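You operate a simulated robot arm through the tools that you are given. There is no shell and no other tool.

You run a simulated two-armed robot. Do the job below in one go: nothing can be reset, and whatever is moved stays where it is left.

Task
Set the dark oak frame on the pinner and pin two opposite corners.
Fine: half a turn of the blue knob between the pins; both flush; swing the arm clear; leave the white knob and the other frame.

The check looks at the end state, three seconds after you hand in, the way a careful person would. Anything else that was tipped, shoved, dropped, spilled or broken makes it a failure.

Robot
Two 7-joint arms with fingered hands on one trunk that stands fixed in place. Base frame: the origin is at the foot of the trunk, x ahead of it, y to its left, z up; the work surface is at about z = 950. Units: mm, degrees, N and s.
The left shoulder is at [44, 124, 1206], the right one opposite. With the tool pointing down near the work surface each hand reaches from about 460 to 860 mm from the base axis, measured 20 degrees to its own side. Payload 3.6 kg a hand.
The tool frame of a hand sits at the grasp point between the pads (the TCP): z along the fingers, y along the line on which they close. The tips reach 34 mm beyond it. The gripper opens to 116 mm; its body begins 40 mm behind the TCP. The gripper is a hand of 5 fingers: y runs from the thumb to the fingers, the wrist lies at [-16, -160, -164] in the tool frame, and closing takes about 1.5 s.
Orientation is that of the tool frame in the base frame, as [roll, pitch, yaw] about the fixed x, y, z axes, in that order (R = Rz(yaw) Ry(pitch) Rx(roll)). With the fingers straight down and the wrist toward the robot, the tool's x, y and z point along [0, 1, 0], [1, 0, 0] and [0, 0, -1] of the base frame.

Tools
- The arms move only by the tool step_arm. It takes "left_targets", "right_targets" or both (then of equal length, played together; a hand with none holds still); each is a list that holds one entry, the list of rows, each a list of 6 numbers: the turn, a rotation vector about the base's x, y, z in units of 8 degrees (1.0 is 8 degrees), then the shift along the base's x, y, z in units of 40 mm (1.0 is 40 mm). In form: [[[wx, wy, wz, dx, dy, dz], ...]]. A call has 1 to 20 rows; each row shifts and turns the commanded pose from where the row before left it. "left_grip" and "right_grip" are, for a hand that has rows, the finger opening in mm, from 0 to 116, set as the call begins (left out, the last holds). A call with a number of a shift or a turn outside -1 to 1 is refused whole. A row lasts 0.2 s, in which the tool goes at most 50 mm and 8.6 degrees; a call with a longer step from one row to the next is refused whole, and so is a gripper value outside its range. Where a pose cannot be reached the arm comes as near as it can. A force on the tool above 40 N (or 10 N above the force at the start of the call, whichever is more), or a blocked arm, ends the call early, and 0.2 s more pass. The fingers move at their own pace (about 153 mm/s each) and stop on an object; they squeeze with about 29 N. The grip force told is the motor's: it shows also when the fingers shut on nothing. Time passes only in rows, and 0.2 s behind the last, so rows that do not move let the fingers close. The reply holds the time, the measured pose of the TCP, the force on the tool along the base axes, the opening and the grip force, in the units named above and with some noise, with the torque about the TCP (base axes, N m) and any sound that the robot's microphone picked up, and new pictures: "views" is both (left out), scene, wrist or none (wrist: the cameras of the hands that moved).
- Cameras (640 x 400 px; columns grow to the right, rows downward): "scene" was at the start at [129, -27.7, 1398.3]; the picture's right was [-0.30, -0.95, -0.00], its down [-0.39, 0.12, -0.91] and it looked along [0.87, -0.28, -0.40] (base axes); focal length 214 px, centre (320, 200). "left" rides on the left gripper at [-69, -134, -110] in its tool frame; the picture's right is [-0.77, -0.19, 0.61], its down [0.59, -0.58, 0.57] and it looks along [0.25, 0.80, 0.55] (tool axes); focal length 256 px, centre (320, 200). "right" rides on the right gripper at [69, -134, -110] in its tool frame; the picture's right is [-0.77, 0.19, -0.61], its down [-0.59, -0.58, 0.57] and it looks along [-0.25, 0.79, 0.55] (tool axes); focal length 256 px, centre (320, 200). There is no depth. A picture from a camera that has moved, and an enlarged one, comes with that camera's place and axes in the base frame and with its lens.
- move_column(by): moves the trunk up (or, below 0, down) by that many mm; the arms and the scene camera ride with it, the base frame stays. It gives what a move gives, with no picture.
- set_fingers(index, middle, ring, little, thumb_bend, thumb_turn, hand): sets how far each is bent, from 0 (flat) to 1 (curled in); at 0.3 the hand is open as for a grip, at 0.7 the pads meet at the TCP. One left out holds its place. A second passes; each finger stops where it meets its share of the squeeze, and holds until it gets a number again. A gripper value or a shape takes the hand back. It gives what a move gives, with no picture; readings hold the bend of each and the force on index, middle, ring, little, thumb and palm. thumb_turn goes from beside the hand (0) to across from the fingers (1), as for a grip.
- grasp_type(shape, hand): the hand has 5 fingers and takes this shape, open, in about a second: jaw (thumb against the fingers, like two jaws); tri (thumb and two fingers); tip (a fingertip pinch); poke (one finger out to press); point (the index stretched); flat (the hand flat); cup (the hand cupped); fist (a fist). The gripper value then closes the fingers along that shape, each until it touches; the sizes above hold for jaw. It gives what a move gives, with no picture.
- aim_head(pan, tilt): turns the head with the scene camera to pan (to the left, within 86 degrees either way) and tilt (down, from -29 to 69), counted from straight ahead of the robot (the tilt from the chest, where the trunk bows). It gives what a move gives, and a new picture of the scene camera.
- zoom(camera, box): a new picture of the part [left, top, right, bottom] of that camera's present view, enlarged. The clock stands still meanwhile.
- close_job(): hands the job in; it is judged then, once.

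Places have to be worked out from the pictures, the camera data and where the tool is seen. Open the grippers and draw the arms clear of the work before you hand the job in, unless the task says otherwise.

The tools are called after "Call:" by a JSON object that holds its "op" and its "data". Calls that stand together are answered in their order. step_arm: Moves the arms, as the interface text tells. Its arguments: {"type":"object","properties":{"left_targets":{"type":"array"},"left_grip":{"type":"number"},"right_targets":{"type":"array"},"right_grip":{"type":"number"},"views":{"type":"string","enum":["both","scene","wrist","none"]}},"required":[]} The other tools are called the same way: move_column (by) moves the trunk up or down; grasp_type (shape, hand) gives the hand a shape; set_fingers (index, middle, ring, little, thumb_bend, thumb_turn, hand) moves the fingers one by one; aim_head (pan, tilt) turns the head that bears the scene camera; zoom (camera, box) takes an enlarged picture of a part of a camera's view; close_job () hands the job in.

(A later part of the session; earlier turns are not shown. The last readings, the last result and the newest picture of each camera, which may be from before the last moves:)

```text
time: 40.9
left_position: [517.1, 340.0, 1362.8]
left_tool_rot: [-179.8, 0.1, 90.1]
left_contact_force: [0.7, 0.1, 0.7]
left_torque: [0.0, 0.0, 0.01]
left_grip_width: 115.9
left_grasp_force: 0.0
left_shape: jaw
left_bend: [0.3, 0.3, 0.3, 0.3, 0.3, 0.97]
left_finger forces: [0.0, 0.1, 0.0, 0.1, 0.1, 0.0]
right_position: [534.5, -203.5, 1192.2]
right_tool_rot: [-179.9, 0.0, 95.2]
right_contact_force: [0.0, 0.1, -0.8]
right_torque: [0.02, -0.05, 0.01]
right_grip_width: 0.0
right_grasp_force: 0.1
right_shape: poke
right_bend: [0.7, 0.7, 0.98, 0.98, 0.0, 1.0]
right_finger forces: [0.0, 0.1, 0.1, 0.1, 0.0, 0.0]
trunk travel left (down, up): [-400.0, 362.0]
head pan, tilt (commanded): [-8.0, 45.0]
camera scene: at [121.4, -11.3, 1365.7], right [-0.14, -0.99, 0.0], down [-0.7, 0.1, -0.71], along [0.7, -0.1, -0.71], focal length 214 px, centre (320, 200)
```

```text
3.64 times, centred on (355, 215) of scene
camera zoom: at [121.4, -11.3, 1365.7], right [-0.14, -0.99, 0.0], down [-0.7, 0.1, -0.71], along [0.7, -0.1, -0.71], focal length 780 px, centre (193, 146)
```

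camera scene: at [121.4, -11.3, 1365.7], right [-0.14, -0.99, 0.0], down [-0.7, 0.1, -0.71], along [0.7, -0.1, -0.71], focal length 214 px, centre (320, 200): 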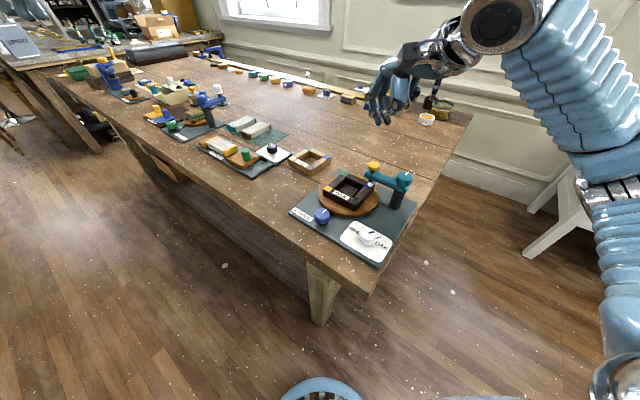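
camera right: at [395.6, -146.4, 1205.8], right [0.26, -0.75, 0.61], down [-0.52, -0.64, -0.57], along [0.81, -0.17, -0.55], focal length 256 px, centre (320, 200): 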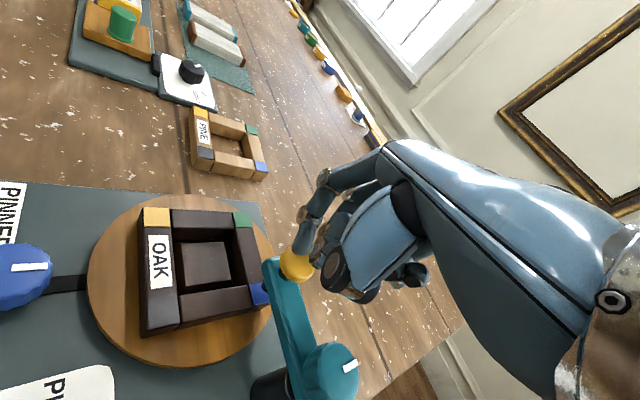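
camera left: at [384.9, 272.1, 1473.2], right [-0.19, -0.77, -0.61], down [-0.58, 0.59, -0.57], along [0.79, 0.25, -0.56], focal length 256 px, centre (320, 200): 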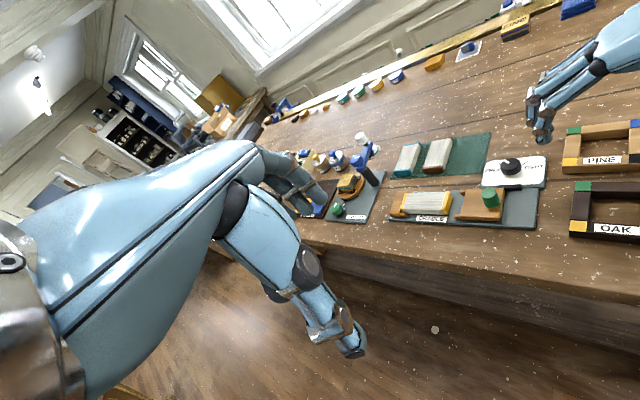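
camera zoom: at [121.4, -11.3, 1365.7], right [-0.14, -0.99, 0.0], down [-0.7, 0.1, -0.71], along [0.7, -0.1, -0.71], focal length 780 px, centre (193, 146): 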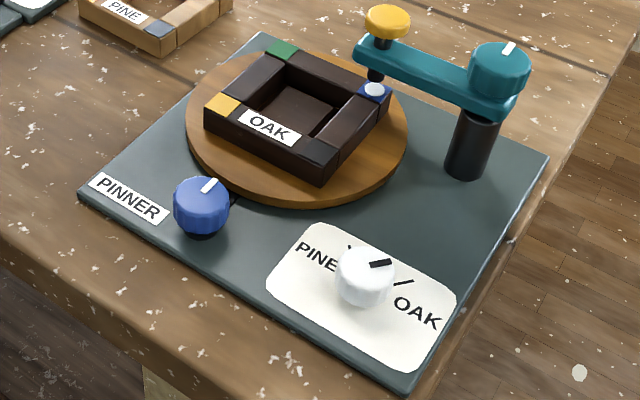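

The knob is about 36 mm wide with its top at z≈992, centred at (446,-63), and its mark points at −45° (toward the turntable). I'll switch to the three-finger shape and move above it at hand angle ~35°.

Call:
{"op": "grasp_type", "data": {"hand": "right", "shape": "tri"}}

Call:
{"op": "step_arm", "data": {"right_targets": [[[0, 0, 0.62, -0.37, 0.58, 0], [0, 0, 0.62, -0.37, 0.59, 0], [0, 0, 0.62, -0.37, 0.59, -0.2], [0, 0, 0.62, -0.37, 0.59, -0.4], [0, 0, 0.62, -0.37, 0.58, -0.5], [0, 0, 0.62, -0.36, 0.58, -0.5], [0, 0, 0, 0, 0, 0]]], "right_grip": 80}}

Call:
{"op": "zoom", "data": {"camera": "scene", "box": [270, 120, 430, 250]}}

Call:
{"op": "zoom", "data": {"camera": "right", "box": [160, 140, 440, 400]}}

```text
time: 41.8
left_position: [516.3, 339.5, 1363.3]
left_tool_rot: [-179.9, 0.0, 90.2]
left_contact_force: [-0.3, -0.2, -0.2]
left_torque: [-0.02, 0.01, -0.05]
left_grip_width: 115.9
left_grasp_force: 0.0
left_shape: jaw
left_bend: [0.3, 0.3, 0.3, 0.3, 0.3, 0.97]
left_finger forces: [0.1, 0.1, 0.1, 0.0, 0.1, 0.1]
right_position: [534.8, -203.2, 1191.9]
right_tool_rot: [-180.0, 0.1, 95.4]
right_contact_force: [1.5, -0.8, -0.6]
right_torque: [-0.01, -0.01, 0.02]
right_grip_width: 115.9
right_grasp_force: 0.1
right_shape: tri
right_bend: [0.3, 0.3, 0.98, 0.98, 0.3, 0.97]
right_finger forces: [0.1, 0.0, 0.1, 0.0, 0.0, 0.0]
trunk travel left (down, up): [-400.0, 362.0]
head pan, tilt (commanded): [-8.0, 45.0]
```

```text
time: 43.4
left_position: [517.1, 339.7, 1363.8]
left_tool_rot: [-179.9, 0.0, 90.1]
left_contact_force: [0.4, 0.0, -0.1]
left_torque: [0.0, -0.03, -0.01]
left_grip_width: 115.8
left_grasp_force: 0.1
left_shape: jaw
left_bend: [0.3, 0.3, 0.3, 0.3, 0.3, 0.97]
left_finger forces: [0.0, 0.1, 0.1, 0.0, 0.0, 0.0]
right_position: [447.5, -62.6, 1126.8]
right_tool_rot: [180.0, 0.0, 125.0]
right_contact_force: [0.0, -0.2, 1.0]
right_torque: [0.01, 0.0, 0.01]
right_grip_width: 80.6
right_grasp_force: 0.0
right_shape: tri
right_bend: [0.38, 0.38, 0.98, 0.98, 0.55, 0.99]
right_finger forces: [0.0, 0.1, 0.1, 0.1, 0.1, 0.0]
trunk travel left (down, up): [-400.0, 362.0]
head pan, tilt (commanded): [-8.0, 45.0]
camera scene: at [121.3, -11.2, 1365.8], right [-0.14, -0.99, 0.0], down [-0.7, 0.1, -0.71], along [0.7, -0.1, -0.71], focal length 214 px, centre (320, 200)
camera right: at [298.6, -81.8, 1238.0], right [0.59, -0.52, 0.61], down [-0.13, -0.81, -0.57], along [0.79, 0.25, -0.55], focal length 256 px, centre (320, 200)
```

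scene: 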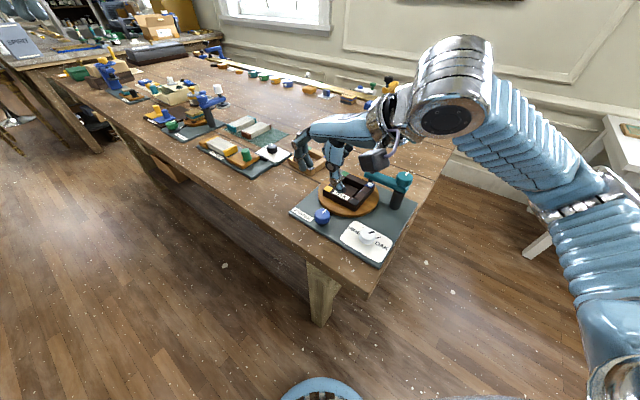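
right: 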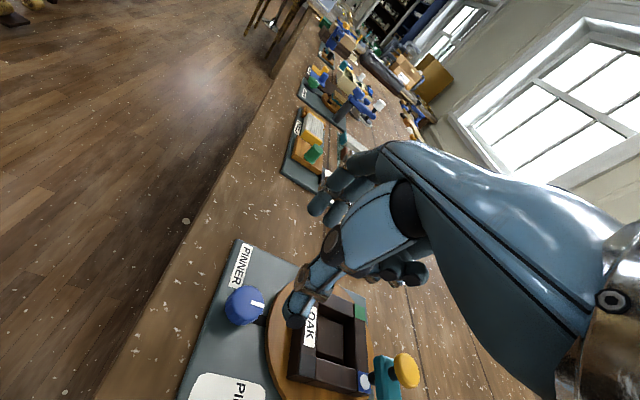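

```text
3.08 times, centred on (350, 185) of scene
camera zoom: at [121.3, -11.2, 1365.8], right [-0.14, -0.99, 0.0], down [-0.7, 0.1, -0.71], along [0.7, -0.1, -0.71], focal length 660 px, centre (228, 246)
```

zoom: 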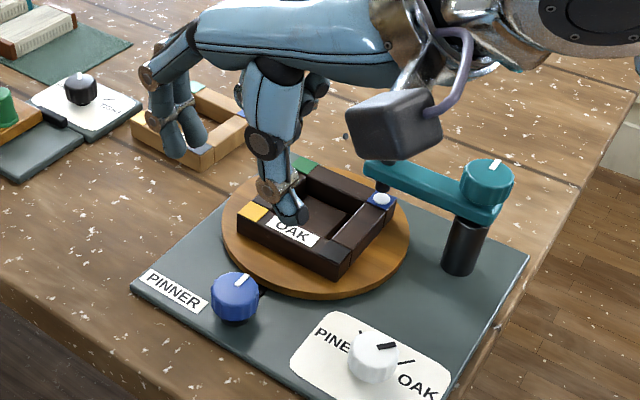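

```text
1.54 times, centred on (300, 270) of right
camera zoom: at [298.6, -81.8, 1238.0], right [0.59, -0.52, 0.61], down [-0.13, -0.81, -0.57], along [0.79, 0.25, -0.55], focal length 394 px, centre (351, 92)
```

zoom: 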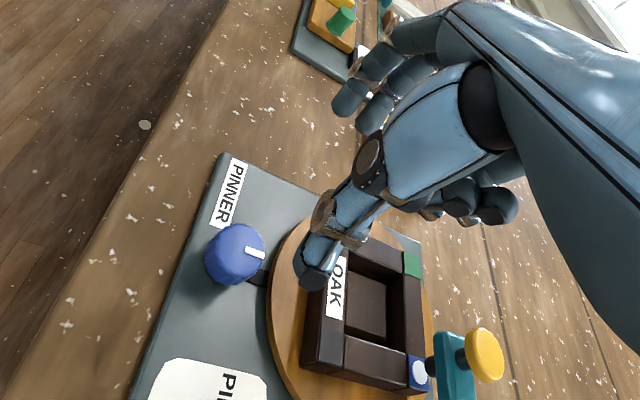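

The hand is squarely over the blue knob. I'll lower to just above it, then check alignment.

Call:
{"op": "step_arm", "data": {"right_targets": [[[0, 0, 0, -0.02, 0, -0.6], [0, 0, 0, 0, 0, -0.7], [0, 0, 0, 0, 0, -0.6], [0, 0, 0, 0, 0, -0.4], [0, 0, 0, 0, 0, 0]]]}}

Call:
{"op": "zoom", "data": {"camera": "scene", "box": [280, 160, 380, 250]}}

Call:
{"op": "zoom", "data": {"camera": "right", "box": [160, 140, 440, 400]}}

```text
time: 44.5
left_position: [516.0, 339.4, 1364.2]
left_tool_rot: [-179.8, 0.0, 90.1]
left_contact_force: [1.0, 0.4, -0.2]
left_torque: [-0.01, 0.0, -0.01]
left_grip_width: 116.1
left_grasp_force: 0.1
left_shape: jaw
left_bend: [0.3, 0.3, 0.3, 0.3, 0.3, 0.97]
left_finger forces: [0.0, 0.1, 0.0, 0.0, 0.1, 0.0]
right_position: [445.4, -61.5, 1035.5]
right_tool_rot: [180.0, 0.0, 125.2]
right_contact_force: [-0.4, 0.1, 0.3]
right_torque: [-0.02, 0.0, -0.02]
right_grip_width: 80.4
right_grasp_force: 0.1
right_shape: tri
right_bend: [0.38, 0.38, 0.98, 0.98, 0.55, 0.99]
right_finger forces: [0.0, 0.0, 0.0, 0.0, 0.0, 0.0]
trunk travel left (down, up): [-400.0, 362.0]
head pan, tilt (commanded): [-8.0, 45.0]
camera scene: at [121.3, -10.9, 1365.8], right [-0.14, -0.99, 0.0], down [-0.7, 0.1, -0.71], along [0.7, -0.1, -0.71], focal length 214 px, centre (320, 200)
camera right: at [296.1, -81.5, 1145.5], right [0.59, -0.52, 0.61], down [-0.13, -0.81, -0.57], along [0.79, 0.25, -0.55], focal length 256 px, centre (320, 200)
```

scene: 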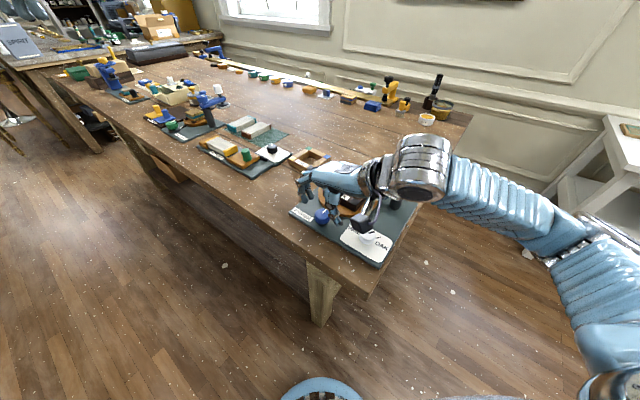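
right: 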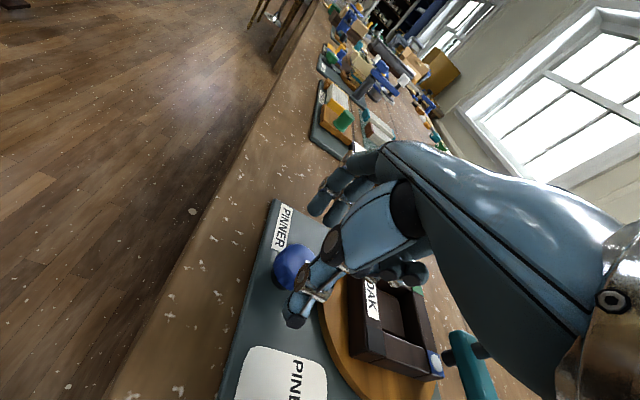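

```text
4.44 times, centred on (330, 205) of scene
camera zoom: at [121.3, -10.9, 1365.8], right [-0.14, -0.99, 0.0], down [-0.7, 0.1, -0.71], along [0.7, -0.1, -0.71], focal length 953 px, centre (276, 178)
```

zoom: 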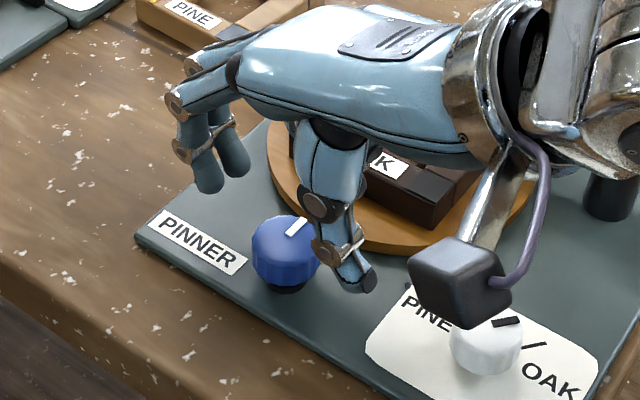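

```text
1.54 times, centred on (300, 270) of right
camera zoom: at [296.1, -81.5, 1145.5], right [0.59, -0.52, 0.61], down [-0.13, -0.81, -0.57], along [0.79, 0.25, -0.55], focal length 394 px, centre (351, 92)
```

zoom: 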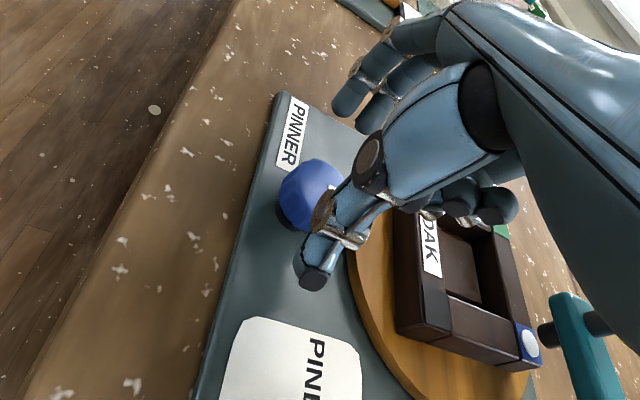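

The TCP projects right onto the knob's centre. I'll lower to z≈1009 so the tips span the knob's sides, then close.

Call:
{"op": "step_arm", "data": {"right_targets": [[[0, 0, 0, 0, -0.02, -0.35], [0, 0, 0, 0, 0, -0.3], [0, 0, 0, 0, 0, 0]]], "views": "none"}}

Call:
{"op": "step_arm", "data": {"right_targets": [[[0, 0, 0, 0, 0, 0], [0, 0, 0, 0, 0, 0], [0, 0, 0, 0, 0, 0], [0, 0, 0, 0, 0, 0], [0, 0, 0, 0, 0, 0]]], "right_grip": 10}}

Call:
{"op": "zoom", "data": {"camera": "scene", "box": [280, 160, 380, 250]}}

Call:
{"op": "zoom", "data": {"camera": "right", "box": [200, 180, 400, 360]}}

```text
time: 45.4
left_position: [516.8, 339.9, 1363.4]
left_tool_rot: [-179.9, 0.0, 90.1]
left_contact_force: [0.2, 0.2, 0.8]
left_torque: [0.01, 0.02, 0.01]
left_grip_width: 116.0
left_grasp_force: 0.0
left_shape: jaw
left_bend: [0.3, 0.3, 0.3, 0.3, 0.3, 0.97]
left_finger forces: [0.1, 0.0, 0.1, 0.1, 0.0, 0.1]
right_position: [443.8, -62.9, 1009.7]
right_tool_rot: [-179.9, 0.0, 125.0]
right_contact_force: [-0.2, -0.2, -0.6]
right_torque: [0.03, 0.01, -0.03]
right_grip_width: 80.2
right_grasp_force: 0.1
right_shape: tri
right_bend: [0.38, 0.38, 0.98, 0.98, 0.55, 0.99]
right_finger forces: [0.1, 0.0, 0.0, 0.0, 0.1, 0.1]
trunk travel left (down, up): [-400.0, 362.0]
head pan, tilt (commanded): [-8.0, 45.0]
```

```text
time: 46.5
left_position: [516.2, 338.7, 1363.1]
left_tool_rot: [-179.8, 0.0, 90.1]
left_contact_force: [0.2, 0.3, 0.6]
left_torque: [-0.03, 0.0, -0.03]
left_grip_width: 115.8
left_grasp_force: 0.0
left_shape: jaw
left_bend: [0.3, 0.3, 0.3, 0.3, 0.3, 0.97]
left_finger forces: [0.0, 0.1, 0.0, 0.0, 0.0, 0.0]
right_position: [445.8, -64.2, 1009.1]
right_tool_rot: [-180.0, 0.0, 125.0]
right_contact_force: [-1.4, -1.0, -1.0]
right_torque: [0.09, -0.12, 0.01]
right_grip_width: 27.4
right_grasp_force: 28.9
right_shape: tri
right_bend: [0.58, 0.55, 1.0, 1.0, 0.7, 1.0]
right_finger forces: [13.6, 14.0, 0.1, 0.0, 28.3, 0.0]
trunk travel left (down, up): [-400.0, 362.0]
head pan, tilt (commanded): [-8.0, 45.0]
camera scene: at [121.1, -11.1, 1365.8], right [-0.14, -0.99, 0.0], down [-0.7, 0.1, -0.71], along [0.7, -0.1, -0.71], focal length 214 px, centre (320, 200)
camera right: at [295.9, -83.1, 1120.5], right [0.59, -0.52, 0.61], down [-0.13, -0.81, -0.57], along [0.79, 0.25, -0.55], focal length 256 px, centre (320, 200)
```

scene: 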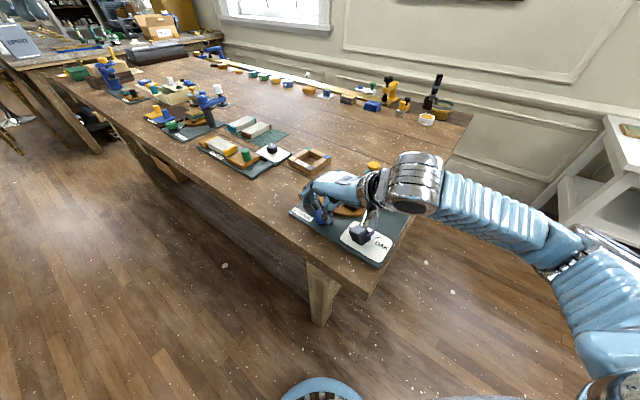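
right: 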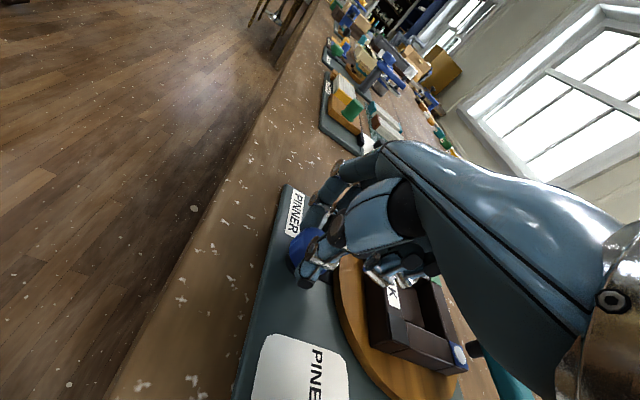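

```text
4.44 times, centred on (330, 205) of scene
camera zoom: at [121.1, -11.1, 1365.8], right [-0.14, -0.99, 0.0], down [-0.7, 0.1, -0.71], along [0.7, -0.1, -0.71], focal length 953 px, centre (276, 178)
```

zoom: 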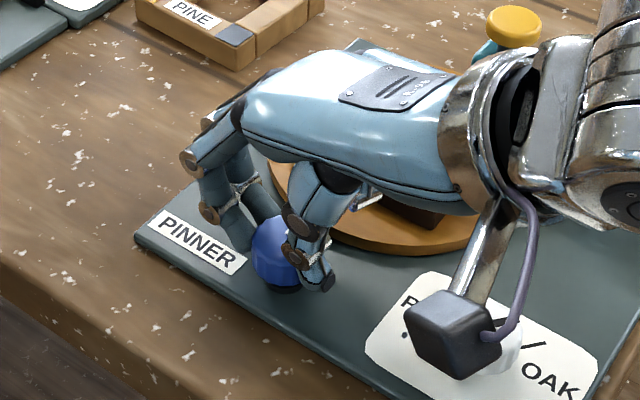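

```text
2.22 times, centred on (300, 270) of right
camera zoom: at [295.9, -83.1, 1120.5], right [0.59, -0.52, 0.61], down [-0.13, -0.81, -0.57], along [0.79, 0.25, -0.55], focal length 569 px, centre (364, 44)
```

zoom: 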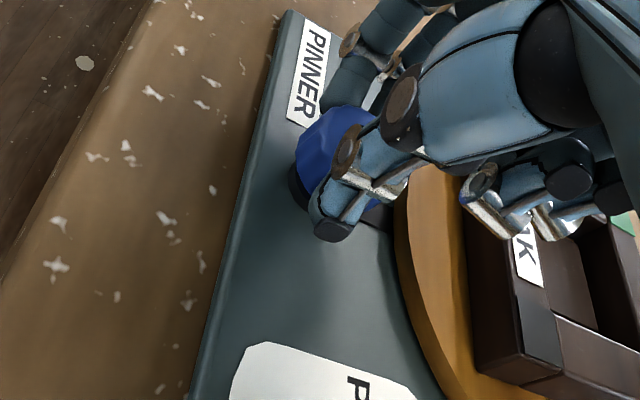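

The grip on the blue knob is balanced (28 N, almost no side load). I'll turn it counter-clockwise, first about 13° to confirm the turntable follows.

Call:
{"op": "step_arm", "data": {"right_targets": [[[0, 0, 0.4, 0, 0, 0], [0, 0, 0.6, 0, 0, 0], [0, 0, 0.65, 0, 0, 0], [0, 0, 0, 0, 0, 0]]], "views": "scene"}}

Call:
{"op": "zoom", "data": {"camera": "scene", "box": [280, 150, 420, 250]}}

Call:
{"op": "zoom", "data": {"camera": "right", "box": [200, 180, 480, 400]}}

```text
time: 47.5
left_position: [515.5, 339.7, 1363.5]
left_tool_rot: [-179.8, 0.1, 90.1]
left_contact_force: [0.3, 0.5, -1.4]
left_torque: [-0.02, 0.02, 0.01]
left_grip_width: 116.0
left_grasp_force: 0.0
left_shape: jaw
left_bend: [0.3, 0.3, 0.3, 0.3, 0.3, 0.97]
left_finger forces: [0.0, 0.0, 0.0, 0.0, 0.0, 0.1]
right_position: [446.3, -64.7, 1010.2]
right_tool_rot: [-180.0, 0.0, 138.2]
right_contact_force: [-0.3, -1.1, 2.5]
right_torque: [0.12, -0.11, -0.05]
right_grip_width: 27.3
right_grasp_force: 29.5
right_shape: tri
right_bend: [0.57, 0.55, 1.0, 1.0, 0.7, 1.0]
right_finger forces: [14.1, 14.9, 0.1, 0.0, 30.2, 0.0]
trunk travel left (down, up): [-400.0, 362.0]
head pan, tilt (commanded): [-8.0, 45.0]
camera scene: at [121.0, -11.2, 1365.8], right [-0.14, -0.99, 0.0], down [-0.7, 0.1, -0.71], along [0.7, -0.1, -0.71], focal length 214 px, centre (320, 200)
```

scene: 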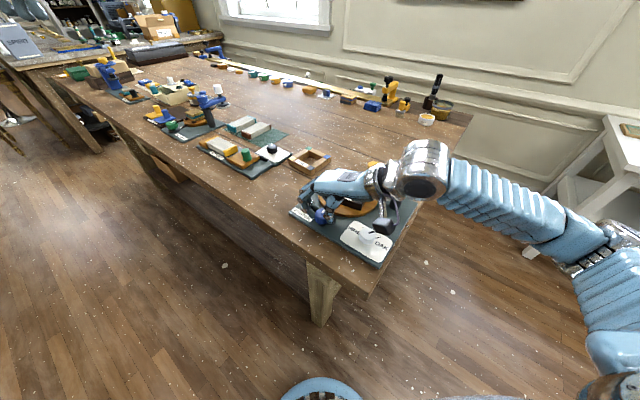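

```text
4.00 times, centred on (350, 200) of scene
camera zoom: at [121.0, -11.2, 1365.8], right [-0.14, -0.99, 0.0], down [-0.7, 0.1, -0.71], along [0.7, -0.1, -0.71], focal length 858 px, centre (200, 200)
```

zoom: 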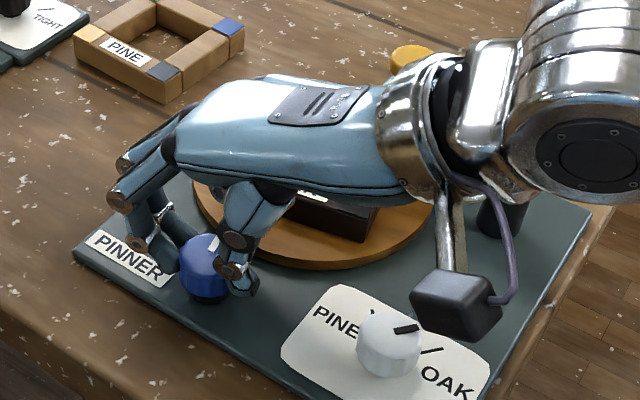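

```text
1.82 times, centred on (340, 290) of right
camera zoom: at [304.8, -117.8, 1120.2], right [0.7, -0.37, 0.61], down [0.06, -0.82, -0.57], along [0.71, 0.43, -0.55], focal length 465 px, centre (284, 36)
```

zoom: 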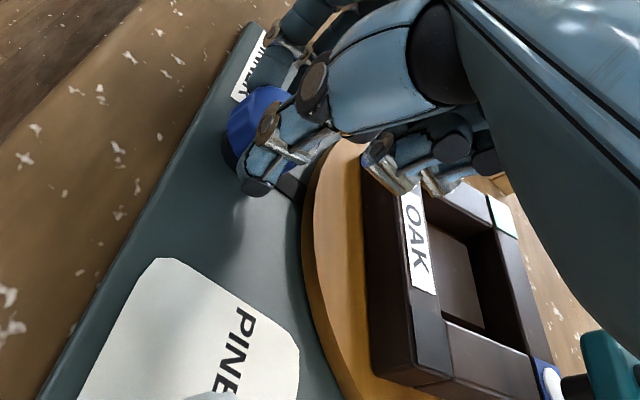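

I'll zoom on the frame's near corner to see how far the turntable moved.

Call:
{"op": "zoom", "data": {"camera": "scene", "box": [330, 190, 390, 225]}}

Call:
{"op": "zoom", "data": {"camera": "right", "box": [360, 220, 500, 400]}}

```text
10.67 times, centred on (360, 208) of scene
camera zoom: at [121.0, -11.2, 1365.8], right [-0.14, -0.99, 0.0], down [-0.7, 0.1, -0.71], along [0.7, -0.1, -0.71], focal length 2288 px, centre (-107, 120)
```

zoom: 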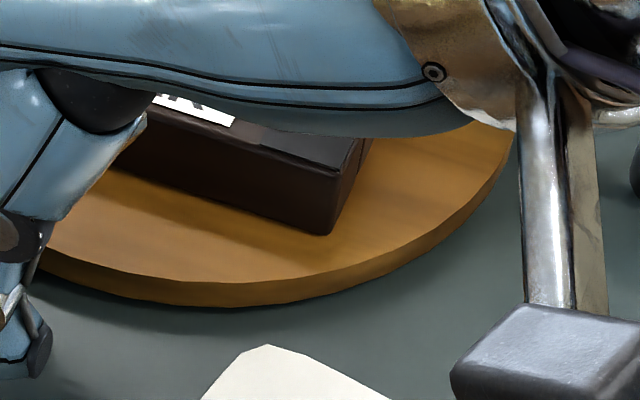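

```text
2.22 times, centred on (430, 310) of right
camera zoom: at [304.8, -117.8, 1120.2], right [0.7, -0.37, 0.61], down [0.06, -0.82, -0.57], along [0.71, 0.43, -0.55], focal length 569 px, centre (76, -44)
```

zoom: 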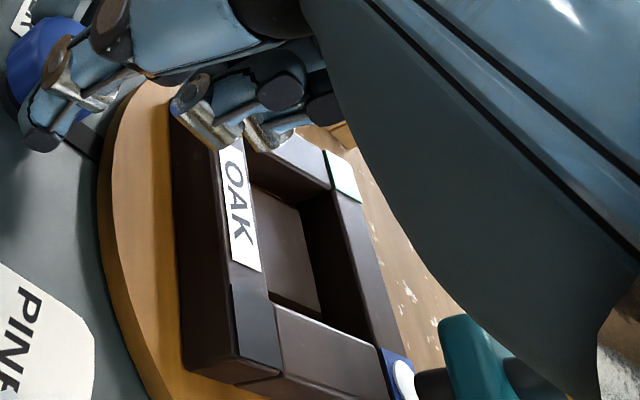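

The frame corner moved about 13 mm, i.e. roughly 11–13° — the turntable follows the knob one to one. I'll continue turning by about 54° and look again.

Call:
{"op": "step_arm", "data": {"right_targets": [[[0, 0, 0.6, 0, 0, 0], [0, 0, 0.85, 0, 0, 0], [0, 0, 0.9, 0, 0, 0], [0, 0, 0.9, 0, 0, 0], [0, 0, 0.9, 0, 0, 0], [0, 0, 0.9, 0, 0, 0], [0, 0, 0.9, 0, 0, 0], [0, 0, 0.8, 0, 0, 0], [0, 0, 0, 0, 0, 0]]]}}

Call:
{"op": "zoom", "data": {"camera": "scene", "box": [280, 140, 420, 250]}}

```text
time: 49.5
left_position: [517.7, 337.9, 1364.1]
left_tool_rot: [-179.9, -0.1, 90.1]
left_contact_force: [0.2, -0.4, 0.3]
left_torque: [0.0, 0.01, 0.0]
left_grip_width: 116.1
left_grasp_force: 0.0
left_shape: jaw
left_bend: [0.3, 0.3, 0.3, 0.3, 0.3, 0.97]
left_finger forces: [0.0, 0.0, 0.1, 0.0, 0.0, 0.0]
right_position: [447.0, -66.0, 1008.6]
right_tool_rot: [179.8, 0.1, -167.8]
right_contact_force: [10.0, -10.5, 15.0]
right_torque: [-0.14, -0.25, -0.07]
right_grip_width: 27.2
right_grasp_force: 28.6
right_shape: tri
right_bend: [0.55, 0.55, 1.0, 1.0, 0.7, 1.0]
right_finger forces: [11.4, 14.2, 0.0, 0.0, 40.6, 0.0]
trunk travel left (down, up): [-400.0, 362.0]
head pan, tilt (commanded): [-8.0, 45.0]
camera scene: at [122.0, -12.6, 1365.8], right [-0.14, -0.99, 0.0], down [-0.7, 0.1, -0.71], along [0.7, -0.1, -0.71], focal length 214 px, centre (320, 200)
camera right: at [407.6, -211.0, 1119.6], right [0.71, 0.34, 0.61], down [0.7, -0.44, -0.57], along [0.07, 0.83, -0.55], focal length 256 px, centre (320, 200)
```

scene: 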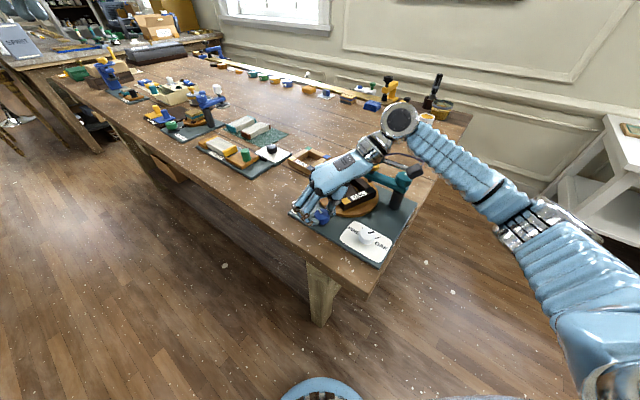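
right: 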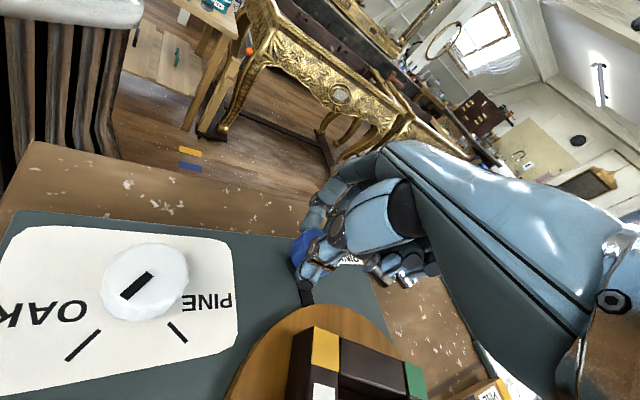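

```text
3.64 times, centred on (350, 195) of scene
camera zoom: at [122.0, -12.6, 1365.8], right [-0.14, -0.99, 0.0], down [-0.7, 0.1, -0.71], along [0.7, -0.1, -0.71], focal length 780 px, centre (211, 218)
```

zoom: 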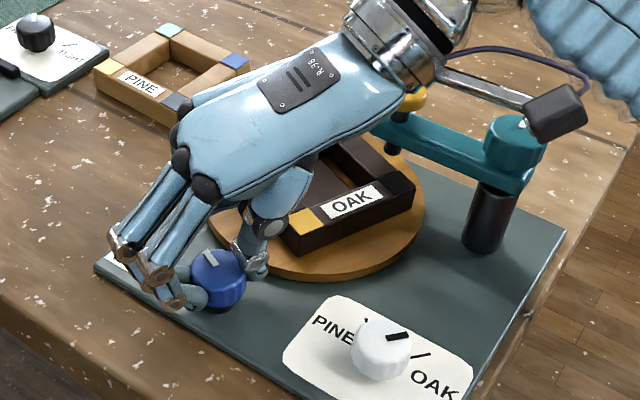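

The frame has followed around by about 67°, but there's now a 15 N upward force. I'll zoom in on the cap and the knob to see whether anything is touching.

Call:
{"op": "zoom", "data": {"camera": "scene", "box": [355, 135, 415, 200]}}

Call:
{"op": "zoom", "data": {"camera": "scene", "box": [290, 180, 350, 230]}}

Call:
{"op": "zoom", "data": {"camera": "right", "box": [260, 200, 440, 400]}}

```text
6.15 times, centred on (385, 168) of scene
camera zoom: at [122.0, -12.6, 1365.8], right [-0.14, -0.99, 0.0], down [-0.7, 0.1, -0.71], along [0.7, -0.1, -0.71], focal length 1320 px, centre (-80, 400)
```

zoom: 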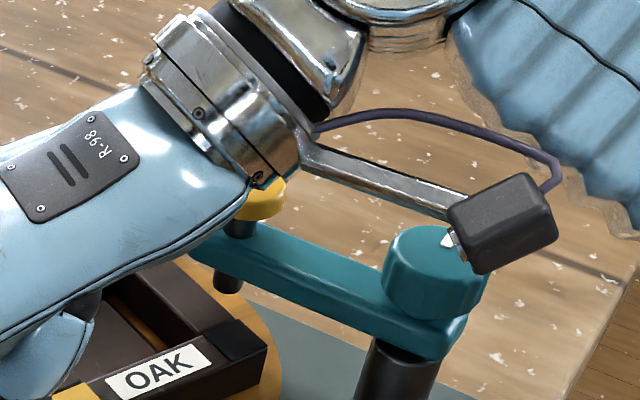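

```text
8.00 times, centred on (320, 205) of scene
camera zoom: at [122.0, -12.6, 1365.8], right [-0.14, -0.99, 0.0], down [-0.7, 0.1, -0.71], along [0.7, -0.1, -0.71], focal length 1716 px, centre (320, 160)
```

zoom: 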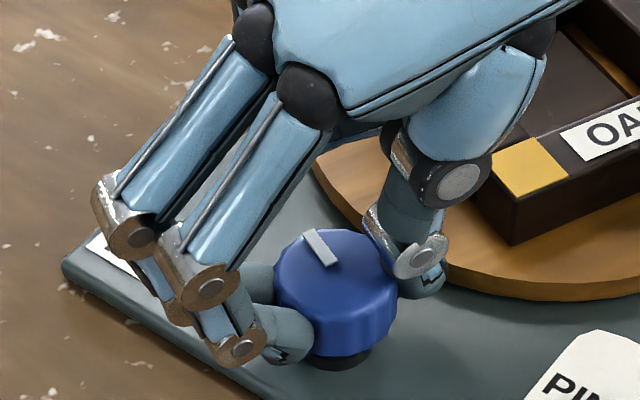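

```text
2.00 times, centred on (350, 300) of right
camera zoom: at [407.6, -211.0, 1119.6], right [0.71, 0.34, 0.61], down [0.7, -0.44, -0.57], along [0.07, 0.83, -0.55], focal length 512 px, centre (260, 0)
```

zoom: 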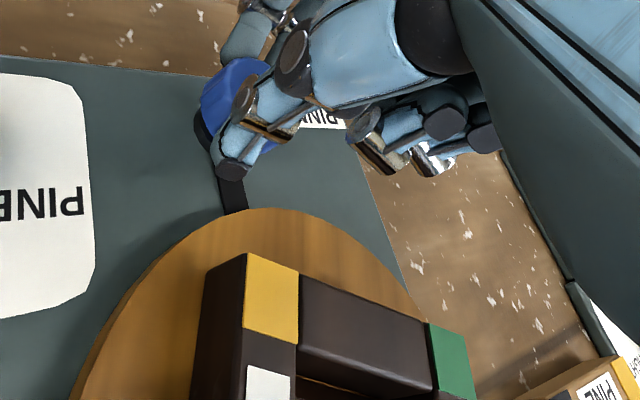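

The cap stem is still up and nothing is touching it; the load comes from the grip itself. The frame's yellow corner is near the thumb side, so I'll open only slightly (to 54), lift off, and turn the hand back for a second grip.

Call:
{"op": "step_arm", "data": {"right_targets": [[[0, 0, 0, 0.02, -0.02, 0], [0, 0, 0, 0, 0, 0], [0, 0, 0, 0, 0, 0], [0, 0, 0, 0, 0, 0]]], "right_grip": 54, "views": "scene"}}

Call:
{"op": "zoom", "data": {"camera": "scene", "box": [290, 160, 370, 230]}}

```text
time: 50.5
left_position: [516.6, 339.8, 1362.3]
left_tool_rot: [-180.0, -0.1, 90.1]
left_contact_force: [-1.0, 0.4, 0.2]
left_torque: [-0.03, 0.01, 0.01]
left_grip_width: 116.1
left_grasp_force: 0.0
left_shape: jaw
left_bend: [0.3, 0.3, 0.3, 0.3, 0.3, 0.97]
left_finger forces: [0.0, 0.0, 0.1, 0.0, 0.1, 0.0]
right_position: [445.5, -64.6, 1008.4]
right_tool_rot: [-180.0, 0.0, -167.9]
right_contact_force: [0.6, 0.1, -0.4]
right_torque: [0.01, 0.01, 0.0]
right_grip_width: 53.4
right_grasp_force: 0.0
right_shape: tri
right_bend: [0.45, 0.46, 0.98, 0.98, 0.66, 1.0]
right_finger forces: [0.0, 0.0, 0.0, 0.0, 0.0, 0.0]
trunk travel left (down, up): [-400.0, 362.0]
head pan, tilt (commanded): [-8.0, 45.0]
camera scene: at [121.3, -11.0, 1365.8], right [-0.14, -0.99, 0.0], down [-0.7, 0.1, -0.71], along [0.7, -0.1, -0.71], focal length 214 px, centre (320, 200)
```

scene: 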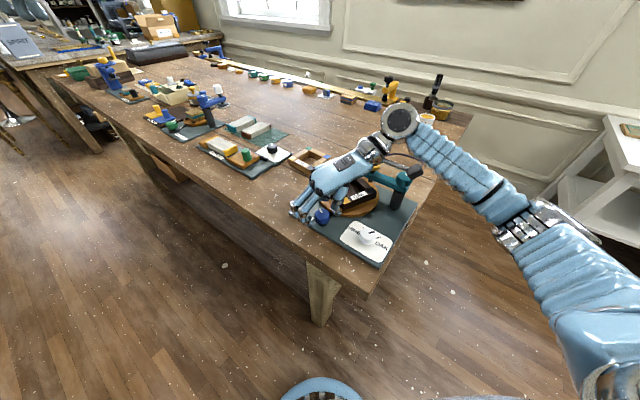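

```text
5.71 times, centred on (330, 195) of scene
camera zoom: at [121.3, -11.0, 1365.8], right [-0.14, -0.99, 0.0], down [-0.7, 0.1, -0.71], along [0.7, -0.1, -0.71], focal length 1226 px, centre (263, 229)
```

zoom: 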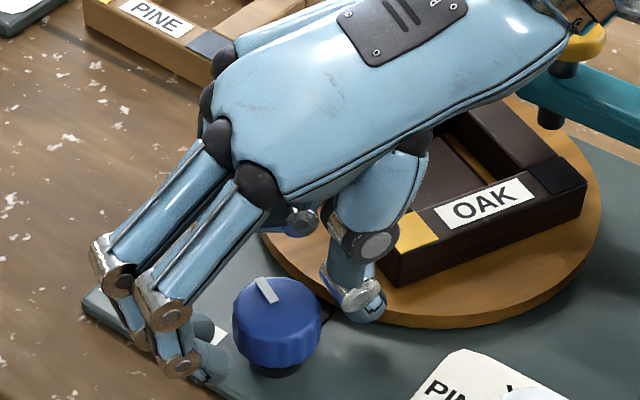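

Released cleanly. I'll lift 50 mm, turn the hand back by 72°, and lower over the knob again.

Call:
{"op": "step_arm", "data": {"right_targets": [[[0, 0, 0, 0, 0, 0.4], [0, 0, 0, 0, 0, 0.85], [0, 0, -0.6, 0, 0, 0], [0, 0, -0.9, 0, 0, 0], [0, 0, -0.9, 0, 0, 0], [0, 0, -0.9, 0, 0, 0], [0, 0, -0.9, 0, 0, 0], [0, 0, -0.9, 0, 0, 0], [0, 0, -0.9, 0, 0, 0], [0, 0, -0.9, 0, 0, 0], [0, 0, -0.9, 0, 0, 0], [0, 0, -0.9, 0, 0, 0], [0, 0, -0.3, 0, 0, 0], [0, 0, 0, 0, 0, 0]]], "right_grip": 70, "views": "scene"}}

Call:
{"op": "zoom", "data": {"camera": "scene", "box": [280, 150, 400, 240]}}

```text
time: 53.5
left_position: [517.0, 339.9, 1363.0]
left_tool_rot: [-180.0, 0.0, 90.1]
left_contact_force: [-0.5, -0.3, -0.4]
left_torque: [0.01, -0.02, 0.0]
left_grip_width: 116.1
left_grasp_force: 0.0
left_shape: jaw
left_bend: [0.3, 0.3, 0.3, 0.3, 0.3, 0.97]
left_finger forces: [0.0, 0.0, 0.0, 0.0, 0.0, 0.0]
right_position: [446.3, -65.2, 1058.3]
right_tool_rot: [-180.0, 0.0, 120.3]
right_contact_force: [1.5, -0.1, -0.6]
right_torque: [0.05, 0.05, -0.02]
right_grip_width: 69.4
right_grasp_force: 0.0
right_shape: tri
right_bend: [0.41, 0.41, 0.98, 0.98, 0.6, 0.99]
right_finger forces: [0.0, 0.0, 0.0, 0.0, 0.0, 0.0]
trunk travel left (down, up): [-400.0, 362.0]
head pan, tilt (commanded): [-8.0, 45.0]
camera scene: at [121.4, -11.0, 1365.8], right [-0.14, -0.99, 0.0], down [-0.7, 0.1, -0.71], along [0.7, -0.1, -0.71], focal length 214 px, centre (320, 200)
```

scene: 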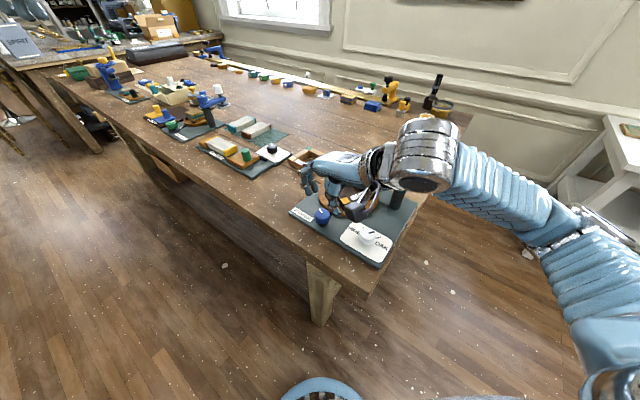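

```text
4.44 times, centred on (340, 195) of scene
camera zoom: at [121.4, -11.0, 1365.8], right [-0.14, -0.99, 0.0], down [-0.7, 0.1, -0.71], along [0.7, -0.1, -0.71], focal length 953 px, centre (231, 222)
```

zoom: 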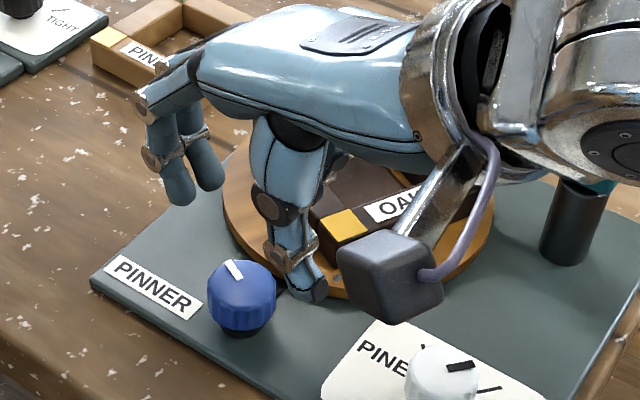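

The knob stayed put (mark now near +20°) and the hand is back at 30°. I'll lower over the knob and grip again.

Call:
{"op": "step_arm", "data": {"right_targets": [[[0, 0, 0, 0, 0.03, -0.5], [0, 0, 0, 0, 0, -0.5], [0, 0, 0, 0, 0, -0.23], [0, 0, 0, 0, 0, 0]]], "right_grip": 70, "views": "none"}}

Call:
{"op": "step_arm", "data": {"right_targets": [[[0, 0, 0, 0, 0, 0], [0, 0, 0, 0, 0, 0], [0, 0, 0, 0, 0, 0], [0, 0, 0, 0, 0, 0], [0, 0, 0, 0, 0, 0]]], "right_grip": 10, "views": "scene"}}

Call:
{"op": "zoom", "data": {"camera": "scene", "box": [280, 150, 400, 240]}}

```text
time: 54.5
left_position: [517.1, 341.6, 1363.4]
left_tool_rot: [-179.9, 0.0, 90.0]
left_contact_force: [-0.4, 0.7, 1.0]
left_torque: [-0.01, -0.02, -0.02]
left_grip_width: 116.1
left_grasp_force: 0.1
left_shape: jaw
left_bend: [0.3, 0.3, 0.3, 0.3, 0.3, 0.97]
left_finger forces: [0.1, 0.0, 0.1, 0.1, 0.0, 0.0]
right_position: [445.1, -64.0, 1009.6]
right_tool_rot: [180.0, 0.0, 120.2]
right_contact_force: [0.4, 0.8, 0.2]
right_torque: [0.01, 0.01, 0.02]
right_grip_width: 69.7
right_grasp_force: 0.1
right_shape: tri
right_bend: [0.41, 0.41, 0.98, 0.98, 0.6, 0.99]
right_finger forces: [0.1, 0.1, 0.0, 0.0, 0.0, 0.0]
trunk travel left (down, up): [-400.0, 362.0]
head pan, tilt (commanded): [-8.0, 45.0]
```

```text
time: 55.8
left_position: [516.7, 339.3, 1362.1]
left_tool_rot: [-179.9, 0.1, 90.1]
left_contact_force: [-0.8, -1.5, 0.0]
left_torque: [0.0, 0.03, -0.05]
left_grip_width: 115.9
left_grasp_force: 0.1
left_shape: jaw
left_bend: [0.3, 0.3, 0.3, 0.3, 0.3, 0.97]
left_finger forces: [0.0, 0.0, 0.0, 0.1, 0.0, 0.0]
right_position: [445.7, -64.9, 1008.7]
right_tool_rot: [-180.0, -0.1, 120.2]
right_contact_force: [-2.0, -0.5, -1.8]
right_torque: [0.1, -0.16, -0.03]
right_grip_width: 28.5
right_grasp_force: 29.0
right_shape: tri
right_bend: [0.56, 0.55, 1.0, 1.0, 0.7, 1.0]
right_finger forces: [12.7, 13.7, 0.1, 0.1, 28.2, 0.0]
trunk travel left (down, up): [-400.0, 362.0]
head pan, tilt (commanded): [-8.0, 45.0]
camera scene: at [121.1, -11.2, 1365.8], right [-0.14, -0.99, 0.0], down [-0.7, 0.1, -0.71], along [0.7, -0.1, -0.71], focal length 214 px, centre (320, 200)
```

scene: 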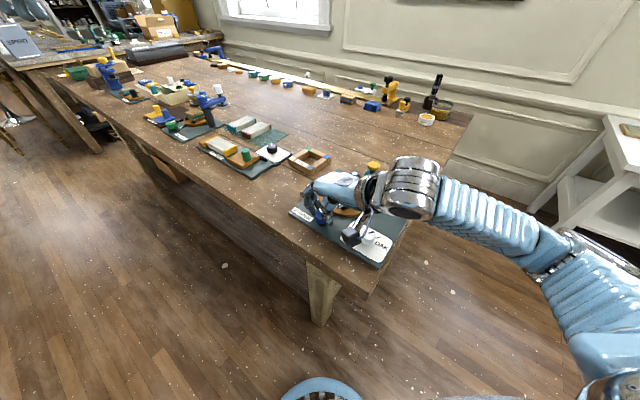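

```text
4.44 times, centred on (340, 195) of scene
camera zoom: at [121.1, -11.2, 1365.8], right [-0.14, -0.99, 0.0], down [-0.7, 0.1, -0.71], along [0.7, -0.1, -0.71], focal length 953 px, centre (231, 222)
```

zoom: 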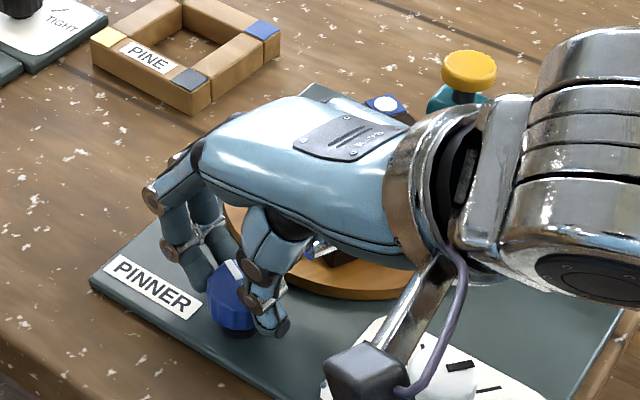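

Gripped again with balanced force. I'll turn another 70° counter-clockwise.

Call:
{"op": "step_arm", "data": {"right_targets": [[[0, 0, 0.55, 0, 0, 0], [0, 0, 0.9, 0, 0, 0], [0, 0, 0.9, 0, 0, 0], [0, 0, 0.9, 0, 0, 0], [0, 0, 0.9, 0, 0, 0], [0, 0, 0.9, 0.02, -0.02, 0], [0, 0, 0.9, 0.02, -0.02, 0], [0, 0, 0.9, 0, 0, 0], [0, 0, 0.9, 0, 0, 0], [0, 0, 0.9, 0, 0, 0], [0, 0, 0, 0, 0, 0]]], "views": "scene"}}

Call:
{"op": "zoom", "data": {"camera": "scene", "box": [290, 140, 420, 240]}}

```text
time: 58.1
left_position: [518.9, 337.7, 1363.1]
left_tool_rot: [-179.8, -0.2, 90.1]
left_contact_force: [-0.4, 0.2, -0.5]
left_torque: [-0.03, 0.0, 0.04]
left_grip_width: 115.9
left_grasp_force: 0.0
left_shape: jaw
left_bend: [0.3, 0.3, 0.3, 0.3, 0.3, 0.97]
left_finger forces: [0.0, 0.0, 0.1, 0.1, 0.0, 0.1]
right_position: [447.7, -66.5, 1009.5]
right_tool_rot: [179.8, 0.0, -170.6]
right_contact_force: [7.5, -10.8, 3.2]
right_torque: [-0.03, -0.18, -0.04]
right_grip_width: 27.8
right_grasp_force: 28.9
right_shape: tri
right_bend: [0.56, 0.55, 1.0, 1.0, 0.7, 1.0]
right_finger forces: [11.7, 14.9, 0.0, 0.0, 36.1, 0.1]
trunk travel left (down, up): [-400.0, 362.0]
head pan, tilt (commanded): [-8.0, 45.0]
camera scene: at [122.5, -12.7, 1365.7], right [-0.14, -0.99, 0.0], down [-0.7, 0.1, -0.71], along [0.7, -0.1, -0.71], focal length 214 px, centre (320, 200)
```

scene: 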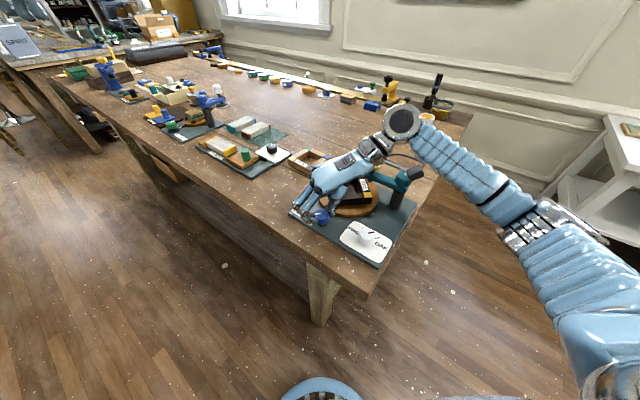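

```text
4.00 times, centred on (355, 190) of scene
camera zoom: at [122.5, -12.7, 1365.7], right [-0.14, -0.99, 0.0], down [-0.7, 0.1, -0.71], along [0.7, -0.1, -0.71], focal length 858 px, centre (180, 240)
```

zoom: 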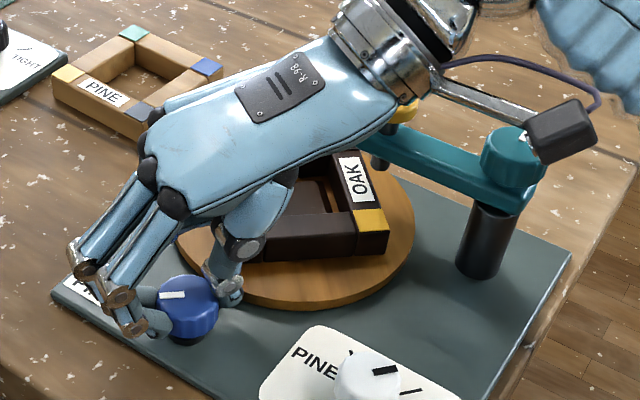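

About 136° done in total. I'll release slightly, lift, and turn the hand back for the last part.

Call:
{"op": "step_arm", "data": {"right_targets": [[[0, 0, 0, 0, 0, 0], [0, 0, 0, 0, 0, 0], [0, 0, 0, 0, 0, 0], [0, 0, 0, 0, 0, 0.3], [0, 0, 0, 0, 0, 0.95], [0, 0, 0, 0, 0, 0]]], "right_grip": 54, "views": "none"}}

Call:
{"op": "step_arm", "data": {"right_targets": [[[0, 0, -0.7, 0, 0, 0], [0, 0, -0.9, 0, 0, 0], [0, 0, -0.9, 0, 0, 0], [0, 0, -0.9, 0, 0, 0], [0, 0, -0.9, 0, 0, 0], [0, 0, -0.9, 0, 0, 0], [0, 0, -0.9, 0, 0, 0], [0, 0, -0.9, 0, 0, 0], [0, 0, -0.75, 0, 0, 0], [0, 0, 0, 0, 0, 0]]], "right_grip": 70, "views": "scene"}}

Call:
{"op": "zoom", "data": {"camera": "scene", "box": [290, 150, 410, 240]}}

Call:
{"op": "zoom", "data": {"camera": "right", "box": [180, 180, 460, 400]}}

```text
time: 59.5
left_position: [515.8, 339.4, 1363.8]
left_tool_rot: [-179.8, 0.0, 90.1]
left_contact_force: [-0.7, -0.1, 0.3]
left_torque: [0.0, 0.01, 0.0]
left_grip_width: 115.7
left_grasp_force: 0.0
left_shape: jaw
left_bend: [0.3, 0.3, 0.3, 0.3, 0.3, 0.97]
left_finger forces: [0.0, 0.1, 0.1, 0.0, 0.1, 0.1]
right_position: [447.5, -67.1, 1059.0]
right_tool_rot: [180.0, 0.0, -170.5]
right_contact_force: [0.2, 0.3, -0.4]
right_torque: [0.0, -0.03, -0.01]
right_grip_width: 53.7
right_grasp_force: 0.1
right_shape: tri
right_bend: [0.45, 0.46, 0.98, 0.98, 0.66, 1.0]
right_finger forces: [0.1, 0.0, 0.0, 0.1, 0.0, 0.0]
trunk travel left (down, up): [-400.0, 362.0]
head pan, tilt (commanded): [-8.0, 45.0]
```

```text
time: 61.8
left_position: [516.0, 339.2, 1363.0]
left_tool_rot: [-179.9, 0.0, 90.0]
left_contact_force: [-0.5, 0.3, -0.2]
left_torque: [-0.01, 0.0, -0.02]
left_grip_width: 115.9
left_grasp_force: 0.1
left_shape: jaw
left_bend: [0.3, 0.3, 0.3, 0.3, 0.3, 0.97]
left_finger forces: [0.0, 0.0, 0.0, 0.1, 0.1, 0.1]
right_position: [448.3, -65.2, 1059.2]
right_tool_rot: [180.0, 0.0, 127.3]
right_contact_force: [-0.1, 0.2, -0.1]
right_torque: [0.01, 0.02, -0.01]
right_grip_width: 69.5
right_grasp_force: 0.0
right_shape: tri
right_bend: [0.41, 0.41, 0.98, 0.98, 0.6, 0.99]
right_finger forces: [0.0, 0.0, 0.0, 0.0, 0.0, 0.0]
trunk travel left (down, up): [-400.0, 362.0]
head pan, tilt (commanded): [-8.0, 45.0]
camera scene: at [121.3, -11.3, 1365.8], right [-0.14, -0.99, 0.0], down [-0.7, 0.1, -0.71], along [0.7, -0.1, -0.71], focal length 214 px, centre (320, 200)
```

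scene: 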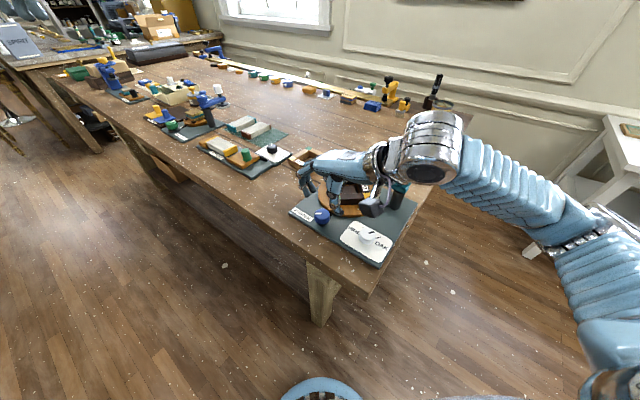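

```text
4.44 times, centred on (350, 195) of scene
camera zoom: at [121.3, -11.3, 1365.8], right [-0.14, -0.99, 0.0], down [-0.7, 0.1, -0.71], along [0.7, -0.1, -0.71], focal length 953 px, centre (187, 222)
```

zoom: 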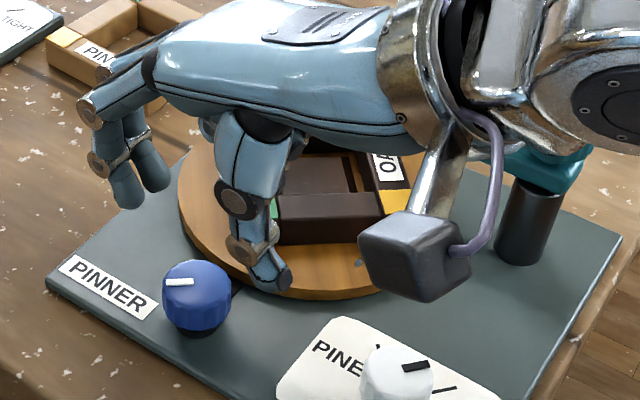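

```text
1.82 times, centred on (320, 290) of right
camera zoom: at [299.5, -91.1, 1169.6], right [0.62, -0.5, 0.61], down [-0.1, -0.82, -0.57], along [0.78, 0.29, -0.55], focal length 465 px, centre (320, 36)
```

zoom: 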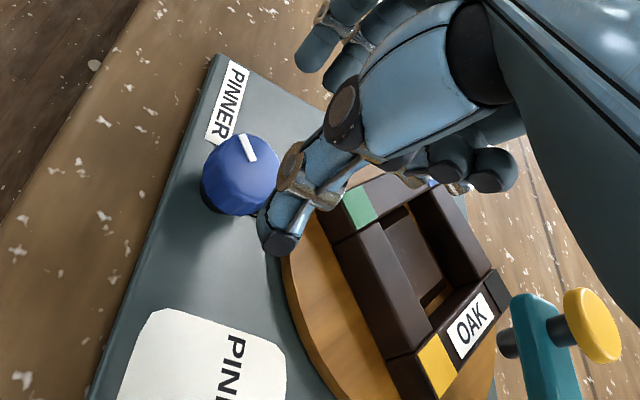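

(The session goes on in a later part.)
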